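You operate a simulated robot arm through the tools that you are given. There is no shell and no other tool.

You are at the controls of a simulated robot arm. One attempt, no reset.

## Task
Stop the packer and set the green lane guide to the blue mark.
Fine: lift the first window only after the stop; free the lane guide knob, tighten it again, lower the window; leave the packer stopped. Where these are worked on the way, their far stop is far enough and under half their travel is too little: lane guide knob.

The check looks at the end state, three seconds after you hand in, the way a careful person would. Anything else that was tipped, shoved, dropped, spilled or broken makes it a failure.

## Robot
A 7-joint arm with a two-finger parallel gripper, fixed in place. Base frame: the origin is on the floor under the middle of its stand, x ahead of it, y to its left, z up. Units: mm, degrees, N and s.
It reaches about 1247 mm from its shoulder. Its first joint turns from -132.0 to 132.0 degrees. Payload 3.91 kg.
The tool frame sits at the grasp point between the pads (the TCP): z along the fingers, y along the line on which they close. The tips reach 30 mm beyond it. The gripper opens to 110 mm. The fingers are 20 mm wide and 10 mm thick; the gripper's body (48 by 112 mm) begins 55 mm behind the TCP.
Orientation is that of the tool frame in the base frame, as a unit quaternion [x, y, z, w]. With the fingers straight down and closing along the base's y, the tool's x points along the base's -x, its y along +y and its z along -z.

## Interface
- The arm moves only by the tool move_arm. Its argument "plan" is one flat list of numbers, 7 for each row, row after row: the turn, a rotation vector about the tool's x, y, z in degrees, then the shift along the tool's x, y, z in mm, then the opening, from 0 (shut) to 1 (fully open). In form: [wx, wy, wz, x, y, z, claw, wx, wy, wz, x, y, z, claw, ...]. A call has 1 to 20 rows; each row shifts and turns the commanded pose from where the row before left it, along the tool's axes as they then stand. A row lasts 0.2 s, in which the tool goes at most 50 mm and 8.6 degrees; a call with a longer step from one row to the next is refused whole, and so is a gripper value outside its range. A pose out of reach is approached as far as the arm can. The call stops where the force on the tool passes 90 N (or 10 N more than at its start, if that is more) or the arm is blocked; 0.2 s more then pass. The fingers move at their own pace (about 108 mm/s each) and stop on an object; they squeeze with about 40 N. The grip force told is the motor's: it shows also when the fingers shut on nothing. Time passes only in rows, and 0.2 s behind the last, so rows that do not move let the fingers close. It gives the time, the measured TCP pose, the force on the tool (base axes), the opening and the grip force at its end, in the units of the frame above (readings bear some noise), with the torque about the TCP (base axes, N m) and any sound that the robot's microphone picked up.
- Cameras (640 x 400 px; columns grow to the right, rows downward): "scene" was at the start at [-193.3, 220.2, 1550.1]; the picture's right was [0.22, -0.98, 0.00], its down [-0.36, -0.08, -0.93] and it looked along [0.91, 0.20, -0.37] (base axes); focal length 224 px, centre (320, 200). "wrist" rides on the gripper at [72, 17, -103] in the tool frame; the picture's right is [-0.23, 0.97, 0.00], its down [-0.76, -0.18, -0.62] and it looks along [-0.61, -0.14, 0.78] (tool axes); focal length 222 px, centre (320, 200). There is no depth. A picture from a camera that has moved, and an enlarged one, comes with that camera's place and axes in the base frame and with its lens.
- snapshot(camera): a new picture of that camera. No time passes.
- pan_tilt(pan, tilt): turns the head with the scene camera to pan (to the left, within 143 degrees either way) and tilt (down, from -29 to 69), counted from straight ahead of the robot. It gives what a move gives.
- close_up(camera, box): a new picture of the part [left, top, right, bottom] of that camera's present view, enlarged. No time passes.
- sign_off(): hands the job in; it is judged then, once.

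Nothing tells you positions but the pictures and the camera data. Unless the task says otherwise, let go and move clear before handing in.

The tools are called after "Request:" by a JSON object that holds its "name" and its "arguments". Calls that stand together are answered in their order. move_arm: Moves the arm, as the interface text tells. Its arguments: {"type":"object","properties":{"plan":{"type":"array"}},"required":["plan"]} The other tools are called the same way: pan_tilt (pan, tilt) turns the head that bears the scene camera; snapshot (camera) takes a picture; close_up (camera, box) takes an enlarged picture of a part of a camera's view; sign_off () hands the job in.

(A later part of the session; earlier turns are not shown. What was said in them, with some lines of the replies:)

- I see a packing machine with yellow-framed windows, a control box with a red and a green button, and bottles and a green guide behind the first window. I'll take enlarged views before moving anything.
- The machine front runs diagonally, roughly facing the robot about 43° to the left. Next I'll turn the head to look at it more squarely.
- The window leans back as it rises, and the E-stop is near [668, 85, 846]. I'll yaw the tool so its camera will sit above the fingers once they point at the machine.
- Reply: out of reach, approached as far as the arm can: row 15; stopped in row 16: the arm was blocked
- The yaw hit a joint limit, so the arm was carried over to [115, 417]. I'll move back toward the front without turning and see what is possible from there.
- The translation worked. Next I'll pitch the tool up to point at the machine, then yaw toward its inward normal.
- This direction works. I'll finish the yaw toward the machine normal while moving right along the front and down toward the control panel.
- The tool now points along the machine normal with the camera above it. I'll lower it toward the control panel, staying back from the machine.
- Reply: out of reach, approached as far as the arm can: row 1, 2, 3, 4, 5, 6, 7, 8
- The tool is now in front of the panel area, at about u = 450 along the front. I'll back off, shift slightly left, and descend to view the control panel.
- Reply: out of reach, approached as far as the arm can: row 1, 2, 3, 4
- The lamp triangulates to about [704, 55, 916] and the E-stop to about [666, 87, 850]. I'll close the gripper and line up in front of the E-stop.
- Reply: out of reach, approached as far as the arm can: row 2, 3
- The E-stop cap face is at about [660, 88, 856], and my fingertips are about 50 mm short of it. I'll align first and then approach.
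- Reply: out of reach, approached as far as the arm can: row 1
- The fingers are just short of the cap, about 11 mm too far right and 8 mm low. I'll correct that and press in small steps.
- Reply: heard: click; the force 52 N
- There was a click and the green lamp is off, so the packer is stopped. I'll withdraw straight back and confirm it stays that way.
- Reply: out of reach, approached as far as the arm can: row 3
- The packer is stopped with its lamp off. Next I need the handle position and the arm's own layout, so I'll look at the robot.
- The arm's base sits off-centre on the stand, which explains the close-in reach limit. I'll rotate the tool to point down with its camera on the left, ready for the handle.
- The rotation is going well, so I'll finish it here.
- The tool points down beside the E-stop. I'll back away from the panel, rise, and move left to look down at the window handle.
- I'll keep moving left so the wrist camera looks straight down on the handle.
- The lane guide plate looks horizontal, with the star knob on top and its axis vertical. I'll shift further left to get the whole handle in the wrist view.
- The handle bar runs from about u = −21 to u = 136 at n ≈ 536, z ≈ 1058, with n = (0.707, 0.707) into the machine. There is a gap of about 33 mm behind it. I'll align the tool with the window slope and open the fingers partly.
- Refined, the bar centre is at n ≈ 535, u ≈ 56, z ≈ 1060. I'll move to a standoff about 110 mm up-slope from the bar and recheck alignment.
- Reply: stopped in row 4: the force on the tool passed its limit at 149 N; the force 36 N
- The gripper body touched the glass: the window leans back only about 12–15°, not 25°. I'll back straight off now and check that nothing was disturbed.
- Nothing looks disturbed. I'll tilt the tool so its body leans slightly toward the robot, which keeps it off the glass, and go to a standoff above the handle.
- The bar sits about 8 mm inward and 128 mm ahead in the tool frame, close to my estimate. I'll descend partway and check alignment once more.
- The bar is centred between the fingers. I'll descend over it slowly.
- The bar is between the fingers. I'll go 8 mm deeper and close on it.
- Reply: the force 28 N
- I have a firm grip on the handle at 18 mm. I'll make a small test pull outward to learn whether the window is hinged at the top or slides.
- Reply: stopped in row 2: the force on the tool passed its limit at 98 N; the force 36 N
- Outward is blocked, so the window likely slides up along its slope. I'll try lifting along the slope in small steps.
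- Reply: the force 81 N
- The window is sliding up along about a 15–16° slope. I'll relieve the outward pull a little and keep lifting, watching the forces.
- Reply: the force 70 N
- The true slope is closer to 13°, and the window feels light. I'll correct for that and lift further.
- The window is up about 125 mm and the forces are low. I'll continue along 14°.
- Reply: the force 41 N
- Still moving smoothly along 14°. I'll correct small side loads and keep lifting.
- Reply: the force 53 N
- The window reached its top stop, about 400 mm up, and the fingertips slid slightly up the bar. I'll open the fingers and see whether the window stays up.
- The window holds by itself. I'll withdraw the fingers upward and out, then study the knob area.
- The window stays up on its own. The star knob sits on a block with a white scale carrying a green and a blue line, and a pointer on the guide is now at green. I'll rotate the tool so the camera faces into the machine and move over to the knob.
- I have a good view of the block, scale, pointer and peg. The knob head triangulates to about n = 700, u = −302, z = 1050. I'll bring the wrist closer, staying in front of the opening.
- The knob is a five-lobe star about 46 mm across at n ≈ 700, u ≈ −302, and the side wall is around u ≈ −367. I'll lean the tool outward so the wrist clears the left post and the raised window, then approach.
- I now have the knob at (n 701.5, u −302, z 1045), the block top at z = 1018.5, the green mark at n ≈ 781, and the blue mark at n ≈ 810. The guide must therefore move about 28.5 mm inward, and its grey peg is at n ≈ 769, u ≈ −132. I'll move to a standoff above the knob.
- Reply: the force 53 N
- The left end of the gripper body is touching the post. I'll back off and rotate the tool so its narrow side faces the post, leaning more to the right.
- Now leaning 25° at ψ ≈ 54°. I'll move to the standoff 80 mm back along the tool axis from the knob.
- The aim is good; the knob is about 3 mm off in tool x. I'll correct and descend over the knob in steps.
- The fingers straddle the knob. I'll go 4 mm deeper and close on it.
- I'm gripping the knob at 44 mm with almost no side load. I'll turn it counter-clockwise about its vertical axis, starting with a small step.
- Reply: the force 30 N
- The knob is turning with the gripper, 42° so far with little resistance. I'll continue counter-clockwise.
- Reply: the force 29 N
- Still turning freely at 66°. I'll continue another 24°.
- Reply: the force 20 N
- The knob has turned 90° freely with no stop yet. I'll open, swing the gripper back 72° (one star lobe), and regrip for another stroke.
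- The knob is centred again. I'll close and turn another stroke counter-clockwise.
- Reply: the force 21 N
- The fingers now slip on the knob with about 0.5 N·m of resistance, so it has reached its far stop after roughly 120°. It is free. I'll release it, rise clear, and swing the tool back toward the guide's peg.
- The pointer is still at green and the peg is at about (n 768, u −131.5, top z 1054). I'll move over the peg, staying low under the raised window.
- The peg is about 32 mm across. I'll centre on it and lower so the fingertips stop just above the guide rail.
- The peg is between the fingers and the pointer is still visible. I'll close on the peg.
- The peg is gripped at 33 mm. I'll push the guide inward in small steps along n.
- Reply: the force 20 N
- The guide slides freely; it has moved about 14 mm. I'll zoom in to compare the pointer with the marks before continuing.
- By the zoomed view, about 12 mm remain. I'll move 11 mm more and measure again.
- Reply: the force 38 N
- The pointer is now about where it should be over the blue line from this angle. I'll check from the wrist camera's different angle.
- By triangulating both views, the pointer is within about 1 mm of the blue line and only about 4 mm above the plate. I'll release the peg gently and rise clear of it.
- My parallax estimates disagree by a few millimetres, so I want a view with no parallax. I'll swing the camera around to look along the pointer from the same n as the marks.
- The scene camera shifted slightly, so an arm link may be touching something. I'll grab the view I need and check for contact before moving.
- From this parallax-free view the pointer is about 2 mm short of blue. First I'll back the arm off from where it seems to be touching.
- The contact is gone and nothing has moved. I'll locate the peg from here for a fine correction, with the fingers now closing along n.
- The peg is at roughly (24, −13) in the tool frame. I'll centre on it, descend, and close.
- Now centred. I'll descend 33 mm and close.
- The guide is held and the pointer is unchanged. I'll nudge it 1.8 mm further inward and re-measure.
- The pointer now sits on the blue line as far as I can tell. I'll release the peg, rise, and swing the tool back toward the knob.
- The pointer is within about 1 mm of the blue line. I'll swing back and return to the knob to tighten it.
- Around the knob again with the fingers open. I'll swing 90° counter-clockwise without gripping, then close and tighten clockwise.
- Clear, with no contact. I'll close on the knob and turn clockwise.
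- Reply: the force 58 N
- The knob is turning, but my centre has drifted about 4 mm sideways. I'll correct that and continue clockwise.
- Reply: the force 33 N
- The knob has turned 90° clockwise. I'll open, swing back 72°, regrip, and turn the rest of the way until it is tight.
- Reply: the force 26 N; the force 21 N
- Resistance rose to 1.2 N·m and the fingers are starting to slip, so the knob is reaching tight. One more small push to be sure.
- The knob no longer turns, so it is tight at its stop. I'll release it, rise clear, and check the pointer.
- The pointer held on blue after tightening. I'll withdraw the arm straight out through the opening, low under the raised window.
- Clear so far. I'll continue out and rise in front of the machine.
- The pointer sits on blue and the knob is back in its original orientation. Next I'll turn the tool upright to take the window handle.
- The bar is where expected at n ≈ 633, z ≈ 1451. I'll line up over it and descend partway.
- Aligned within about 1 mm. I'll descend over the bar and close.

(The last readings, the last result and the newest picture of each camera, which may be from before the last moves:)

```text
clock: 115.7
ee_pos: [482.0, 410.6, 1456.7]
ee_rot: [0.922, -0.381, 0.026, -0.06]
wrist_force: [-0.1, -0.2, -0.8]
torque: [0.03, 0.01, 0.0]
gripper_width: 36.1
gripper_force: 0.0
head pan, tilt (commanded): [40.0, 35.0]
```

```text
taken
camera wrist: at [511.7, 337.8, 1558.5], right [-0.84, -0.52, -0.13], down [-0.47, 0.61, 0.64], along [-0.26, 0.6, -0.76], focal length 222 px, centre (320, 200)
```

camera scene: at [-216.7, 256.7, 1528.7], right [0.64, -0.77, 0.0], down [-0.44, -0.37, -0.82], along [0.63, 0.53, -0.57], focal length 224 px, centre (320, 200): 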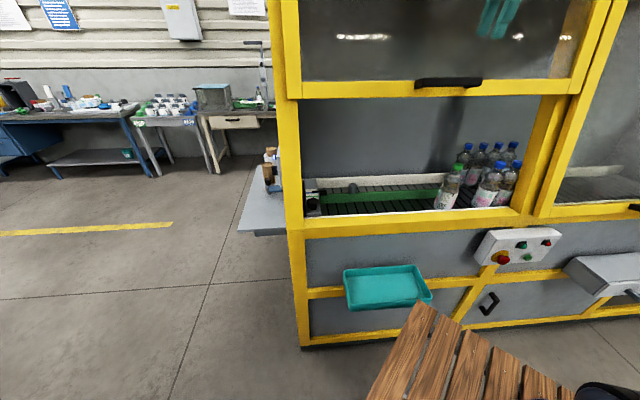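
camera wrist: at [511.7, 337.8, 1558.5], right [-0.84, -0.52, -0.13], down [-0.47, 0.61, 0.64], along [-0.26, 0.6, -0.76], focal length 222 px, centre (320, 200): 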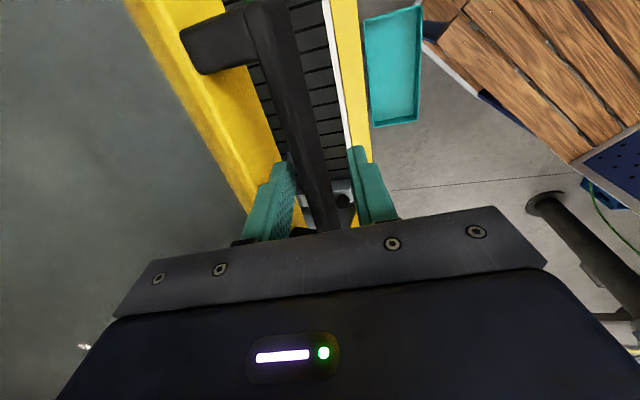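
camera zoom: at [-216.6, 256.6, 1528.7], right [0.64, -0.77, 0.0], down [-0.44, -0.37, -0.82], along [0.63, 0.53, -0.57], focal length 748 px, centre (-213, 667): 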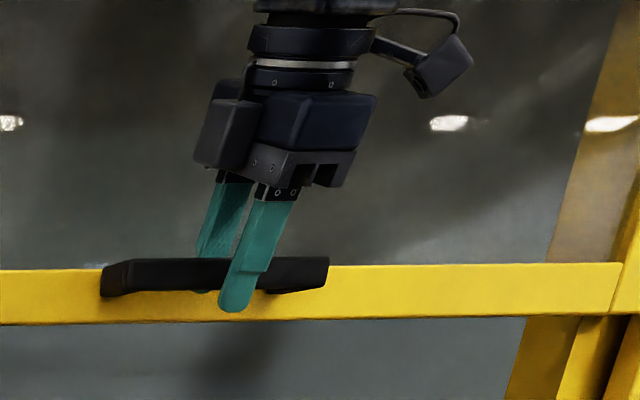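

The bar is between the fingers. I'll grip and start lowering along the slope.

Request:
{"name": "move_arm", "arguments": {"plan": [0, 0, 0, 0, 0, 0, 0.2, 0, 0, 0, 0, 0, 0, 0.05, 0, 0, 0, 0, 0, 0, 0, 0, 0, 0, 0, 0, 0, 0, 0, 0, 0, 0, 3.7, 9.3, 0, 0, 0, 0, 0, 3.7, 9.3, 0, 0, 0, 0, 0, 3.7, 9.3, 0, 0, 0, 0, 0, 3.7, 9.3, 0]}}

Request:
{"name": "snapshot", "arguments": {"camera": "scene"}}

```text
clock: 117.5
ee_pos: [477.1, 405.3, 1418.0]
ee_rot: [0.922, -0.382, 0.027, -0.058]
wrist_force: [28.5, 61.8, -16.9]
torque: [0.17, 0.53, -0.66]
gripper_width: 17.8
gripper_force: 45.1
head pan, tilt (commanded): [40.0, 35.0]
```

```text
taken
camera scene: at [-214.9, 259.9, 1528.3], right [0.64, -0.77, 0.0], down [-0.44, -0.37, -0.82], along [0.63, 0.53, -0.58], focal length 224 px, centre (320, 200)
```

scene: 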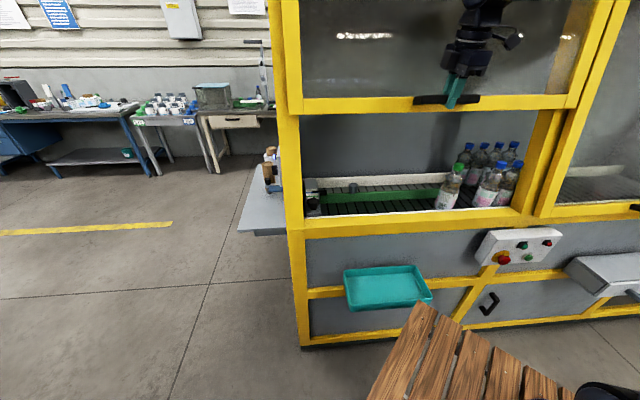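

The window is coming down with it. I'll relieve the sideways load and continue lowering.

Request:
{"name": "move_arm", "arguments": {"plan": [0, 0, 0, -1.5, -4, 0, 0, 0, 0, 0, 0, 5.5, 14, 0, 0, 0, 0, 0, 5.5, 14, 0, 0, 0, 0, 0, 5.5, 14, 0, 0, 0, 0, 0, 5.5, 14, 0, 0, 0, 0, 0, 5.5, 14, 0]}}

```text
clock: 118.9
ee_pos: [464.9, 392.8, 1346.7]
ee_rot: [0.921, -0.383, 0.027, -0.059]
wrist_force: [12.1, -7.1, 0.2]
torque: [-1.48, -0.44, 0.8]
gripper_width: 17.8
gripper_force: 45.4
head pan, tilt (commanded): [40.0, 35.0]
```

Request:
{"name": "move_arm", "arguments": {"plan": [0, 0, 0, 0, 6.4, 16.7, 0, 0, 0, 0, 0, 6.4, 16.7, 0, 0, 0, 0, 0, 6.4, 16.7, 0, 0, 0, 0, 0, 6.4, 16.7, 0, 0, 0, 0, 0, 6.4, 16.7, 0, 0, 0, 0, 0, 6.4, 16.7, 0, 0, 0, 0, 0, 0, 0, 0]}}

Request:
{"name": "snapshot", "arguments": {"camera": "scene"}}

```text
clock: 120.5
ee_pos: [446.0, 373.8, 1244.7]
ee_rot: [0.922, -0.382, 0.027, -0.059]
wrist_force: [-24.6, -25.7, 4.6]
torque: [-0.32, 1.19, -0.87]
gripper_width: 17.8
gripper_force: 45.0
head pan, tilt (commanded): [40.0, 35.0]
```

```text
taken
camera scene: at [-217.7, 255.4, 1528.7], right [0.64, -0.77, 0.0], down [-0.44, -0.37, -0.82], along [0.63, 0.53, -0.57], focal length 224 px, centre (320, 200)
```

scene: 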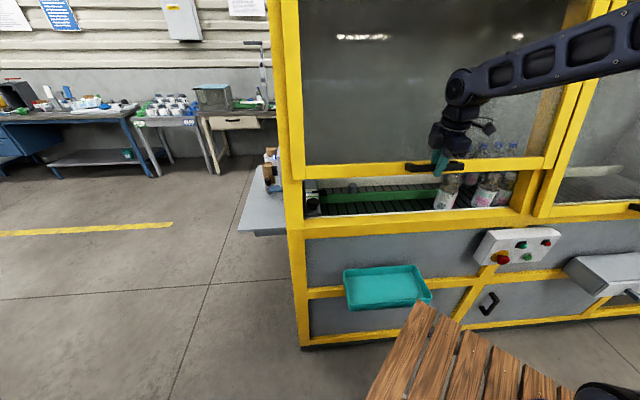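

Request:
{"name": "move_arm", "arguments": {"plan": [0, 0, 0, 0, 2, 0, 0, 0, 0, 0, 0, 6.5, 16.7, 0, 0, 0, 0, 0, 6.5, 16.7, 0, 0, 0, 0, 0, 6.5, 16.7, 0, 0, 0, 0, 0, 6.5, 16.7, 0, 0, 0, 0, 0, 6.5, 16.7, 0, 0, 0, 0, 0, 6.5, 16.7, 0, 0, 0, 0, 0, 6.5, 16.7, 0, 0, 0, 0, 0, 0, 0, 0]}}

Request:
{"name": "snapshot", "arguments": {"camera": "scene"}}

```text
clock: 122.5
ee_pos: [424.2, 350.1, 1120.5]
ee_rot: [0.922, -0.381, 0.026, -0.059]
wrist_force: [-32.6, 16.9, 1.0]
torque: [0.1, 1.24, -0.83]
gripper_width: 17.8
gripper_force: 45.2
head pan, tilt (commanded): [40.0, 35.0]
```

```text
taken
camera scene: at [-217.8, 257.2, 1528.4], right [0.64, -0.77, 0.0], down [-0.44, -0.37, -0.82], along [0.63, 0.53, -0.57], focal length 224 px, centre (320, 200)
```

scene: 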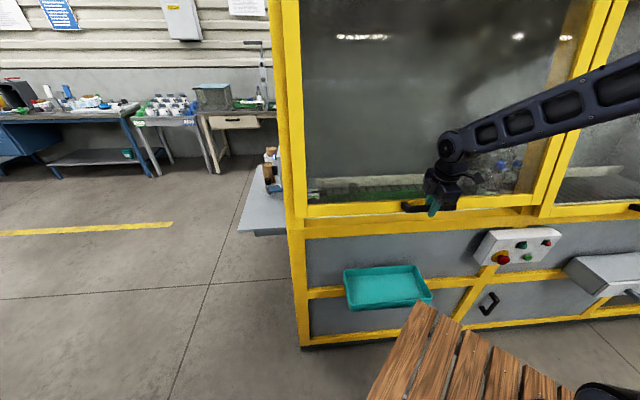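

Request:
{"name": "move_arm", "arguments": {"plan": [0, 0, 0, -2.5, 1, 0, 0, 0, 0, 0, 0, 3.7, 9.3, 0, 0, 0, 0, 0, 3.7, 9.3, 0, 0, 0, 0, 0, 3.7, 9.3, 0, 0, 0, 0, 0, 3.7, 9.3, 0]}}

Request:
{"name": "close_up", "arguments": {"camera": "scene", "box": [290, 130, 570, 260]}}

```text
clock: 123.7
ee_pos: [416.7, 344.3, 1082.5]
ee_rot: [0.922, -0.382, 0.027, -0.059]
wrist_force: [-8.3, -28.5, 8.1]
torque: [-1.35, 0.03, 0.78]
gripper_width: 17.9
gripper_force: 45.0
head pan, tilt (commanded): [40.0, 35.0]
```

```text
2.29 times, centred on (430, 195) of scene
camera zoom: at [-217.0, 255.5, 1528.8], right [0.64, -0.77, 0.0], down [-0.44, -0.37, -0.82], along [0.63, 0.53, -0.57], focal length 513 px, centre (69, 211)
```

zoom: 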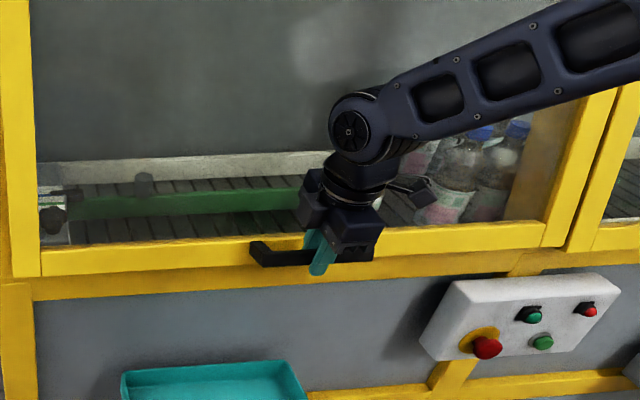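

Nearly closed. I'll finish with small steps until the window seats.

Request:
{"name": "move_arm", "arguments": {"plan": [0, 0, 0, 0, 3, 4.6, 0, 0, 0, 0, 0, 2, 4.6, 0, 0, 0, 0, 0, 2, 4.6, 0, 0, 0, 0, 0, 2, 4.6, 0]}}

Request:
{"name": "close_up", "arguments": {"camera": "scene", "box": [290, 130, 570, 260]}}

```text
clock: 124.7
ee_pos: [412.3, 343.8, 1064.6]
ee_rot: [0.922, -0.382, 0.027, -0.064]
wrist_force: [30.3, 22.6, 41.8]
torque: [-0.44, 0.07, 0.84]
gripper_width: 18.4
gripper_force: 45.1
head pan, tilt (commanded): [40.0, 35.0]
```

```text
2.29 times, centred on (430, 195) of scene
camera zoom: at [-216.2, 256.9, 1528.7], right [0.64, -0.77, 0.0], down [-0.44, -0.37, -0.82], along [0.63, 0.53, -0.57], focal length 513 px, centre (69, 211)
```

zoom: 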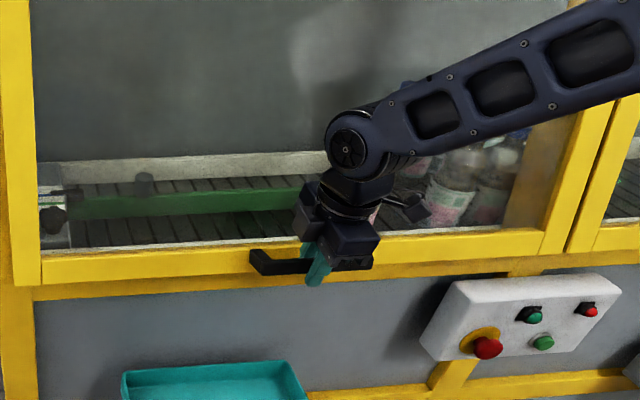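

The window has seated, with about 42 N of reaction and the bar back at its original height. I'll open and withdraw upward along the fingers.

Request:
{"name": "move_arm", "arguments": {"plan": [0, 0, 0, 0, 0, 0, 0.2, 0, 0, 0, 0, 0, 0, 0.34, 0, 0, 0, 0, -2, 0, 0.34, 0, 0, 0, 0, 0, -15, 0.34, 0, 0, 0, 0, 0, -20, 0.34, 0, 0, 0, 0, 0, -20, 0.34, 0, 0, 0, 0, 0, -20, 0.34]}}

Request:
{"name": "close_up", "arguments": {"camera": "scene", "box": [290, 130, 570, 260]}}

Request:
{"name": "snapshot", "arguments": {"camera": "wrist"}}

```text
clock: 126.3
ee_pos: [407.0, 336.9, 1138.0]
ee_rot: [0.922, -0.381, 0.027, -0.06]
wrist_force: [0.4, -0.3, -0.3]
torque: [-0.02, 0.06, -0.01]
gripper_width: 37.5
gripper_force: 0.1
head pan, tilt (commanded): [40.0, 35.0]
```

```text
2.29 times, centred on (430, 195) of scene
camera zoom: at [-216.4, 256.7, 1528.7], right [0.64, -0.77, 0.0], down [-0.44, -0.37, -0.82], along [0.63, 0.53, -0.57], focal length 513 px, centre (69, 211)
```

zoom: 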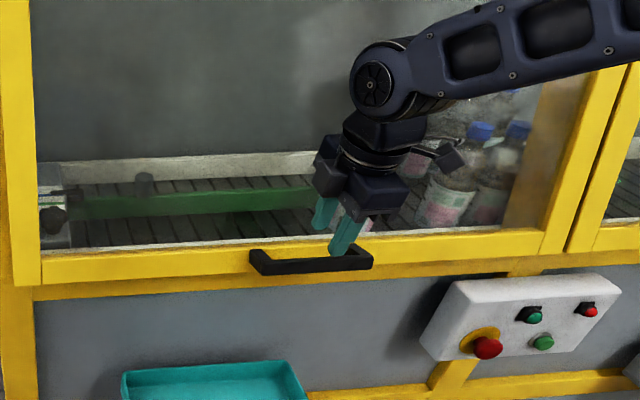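

```text
taken
camera wrist: at [435.5, 263.4, 1239.4], right [-0.84, -0.52, -0.13], down [-0.47, 0.61, 0.64], along [-0.26, 0.6, -0.76], focal length 222 px, centre (320, 200)
```

wrist: 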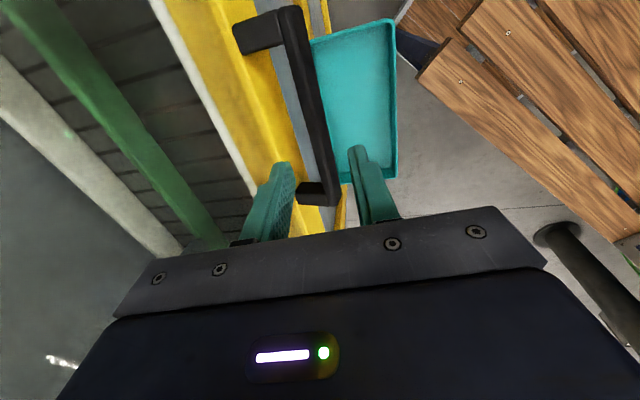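

The handle is free and the window is down. I'll move well clear and compare with the opening views.

Request:
{"name": "move_arm", "arguments": {"plan": [0, 0, 0, 0, 20, -35, 0.34, 0, 0, 0, 0, 25, -40, 0.34, 0, 0, 0, 0, 25, -40, 0.34, 0, 0, 0, 0, 0, -45, 0.34, 0, 0, 0, 0, 0, -45, 0.34, 0, 0, 0, 0, 0, -45, 0.34, 0, 0, 0, 0, 0, -45, 0.34, 0, 0, 0, 0, 0, -45, 0.34, 0, 0, 0, 0, 0, -45, 0.34]}}

Request:
{"name": "pan_tilt", "arguments": {"pan": 30, "tilt": 35}}

Request:
{"name": "snapshot", "arguments": {"camera": "scene"}}

Request:
{"name": "close_up", "arguments": {"camera": "scene", "box": [250, 110, 410, 240]}}

Request:
{"name": "close_up", "arguments": {"camera": "scene", "box": [370, 110, 520, 260]}}

Request:
{"name": "close_up", "arguments": {"camera": "scene", "box": [340, 180, 440, 240]}}

Request:
{"name": "close_up", "arguments": {"camera": "scene", "box": [250, 160, 330, 230]}}

```text
clock: 128.3
ee_pos: [319.0, 247.0, 1512.0]
ee_rot: [0.922, -0.381, 0.027, -0.059]
wrist_force: [0.6, -0.3, -0.4]
torque: [0.01, -0.02, -0.02]
gripper_width: 37.5
gripper_force: 0.0
head pan, tilt (commanded): [40.0, 35.0]
```

```text
clock: 129.0
ee_pos: [319.6, 247.7, 1510.3]
ee_rot: [0.922, -0.381, 0.027, -0.06]
wrist_force: [0.0, -0.4, -0.2]
torque: [0.01, -0.01, -0.03]
gripper_width: 37.5
gripper_force: 0.2
head pan, tilt (commanded): [30.0, 35.0]
```

```text
taken
camera scene: at [-207.9, 244.1, 1528.7], right [0.5, -0.87, 0.0], down [-0.5, -0.29, -0.82], along [0.71, 0.41, -0.57], focal length 224 px, centre (320, 200)
```

scene: 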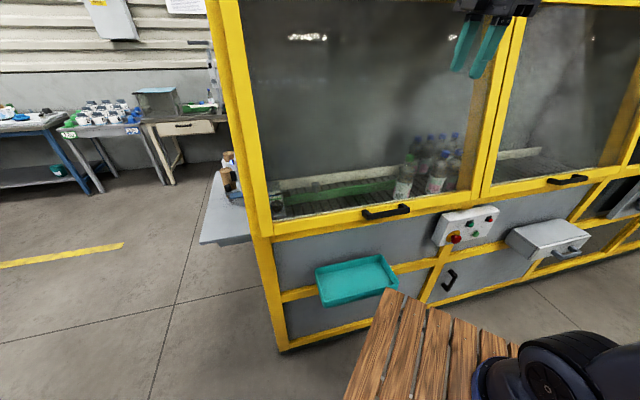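

```text
3.08 times, centred on (330, 175) of scene
camera zoom: at [-207.9, 244.1, 1528.7], right [0.5, -0.87, 0.0], down [-0.5, -0.29, -0.82], along [0.71, 0.41, -0.57], focal length 691 px, centre (289, 277)
```

zoom: 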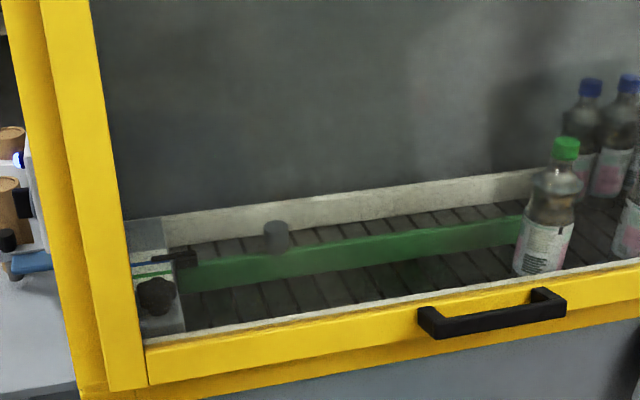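

```text
2.67 times, centred on (445, 185) of scene
camera zoom: at [-207.9, 244.1, 1528.7], right [0.5, -0.87, 0.0], down [-0.5, -0.29, -0.82], along [0.71, 0.41, -0.57], focal length 599 px, centre (-13, 240)
```

zoom: 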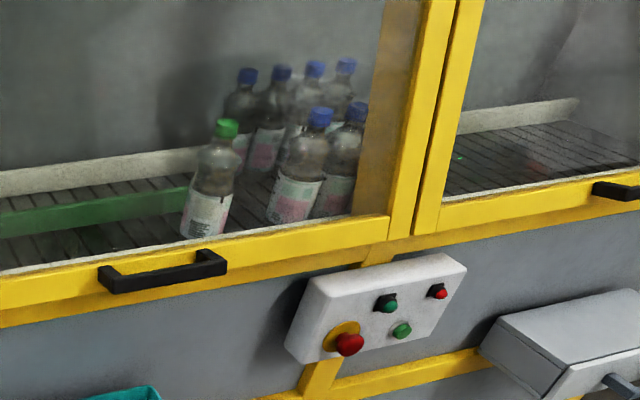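

```text
6.40 times, centred on (390, 210) of scene
camera zoom: at [-207.9, 244.1, 1528.7], right [0.5, -0.87, 0.0], down [-0.5, -0.29, -0.82], along [0.71, 0.41, -0.57], focal length 1437 px, centre (-128, 136)
```

zoom: 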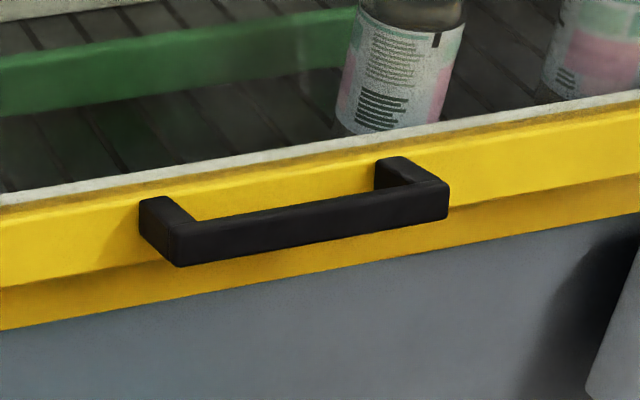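

```text
5.71 times, centred on (290, 195) of scene
camera zoom: at [-207.9, 244.1, 1528.7], right [0.5, -0.87, 0.0], down [-0.5, -0.29, -0.82], along [0.71, 0.41, -0.57], focal length 1283 px, centre (491, 229)
```

zoom: 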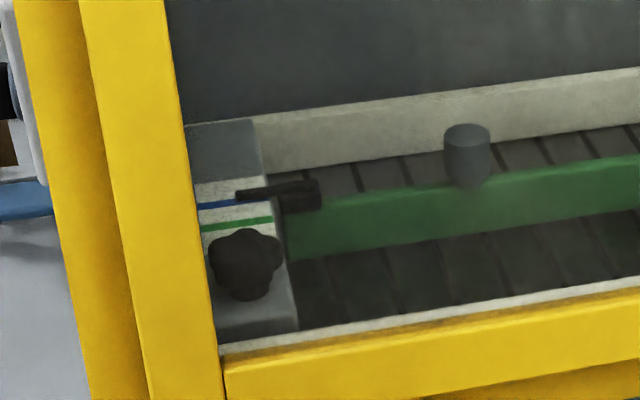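

The views match the opening ones. The window is fully down, the handle is in its original place, the knob is back in its tight orientation, and the bottles are undisturbed. The pointer is on the blue line, the packer lamp is off, and the arm is clear, so I'm handing in.

Request:
{"name": "sign_off", "arguments": {}}

```text
The job is handed in.
```

I stopped the packer and moved the green lane guide from the green mark to the blue mark. The job is handed in; the sign-off gave no result.

- **Packer:** I pressed the emergency stop. It clicked, the green lamp went off, and it was still off at my last look.
- **First window:** I lifted it only after the stop, to its top stop, where it held by itself. Afterwards I lowered it until it seated, and the handle is back where it started.
- **Lane guide knob:** I turned it about 120° loose until it would go no further. After moving the guide I turned it back until it was tight and the fingers slipped on it.
- **Lane guide:** The pointer sits within about 1 mm of the blue line, and tightening the knob did not shift it.

The arm made three unplanned contacts along the way:

- **Glass:** The gripper body hit the first window's glass while I was lining up on the handle, peaking at 149 N.
- **Left post:** The gripper pressed against the machine's left post at about 50 N.
- **Near the raised window:** An arm link probably brushed the raised window or its handle; I could not see exactly where.

I backed off each time. In the final views the glass, bottles and other fittings looked undisturbed. The arm is clear of the machine.
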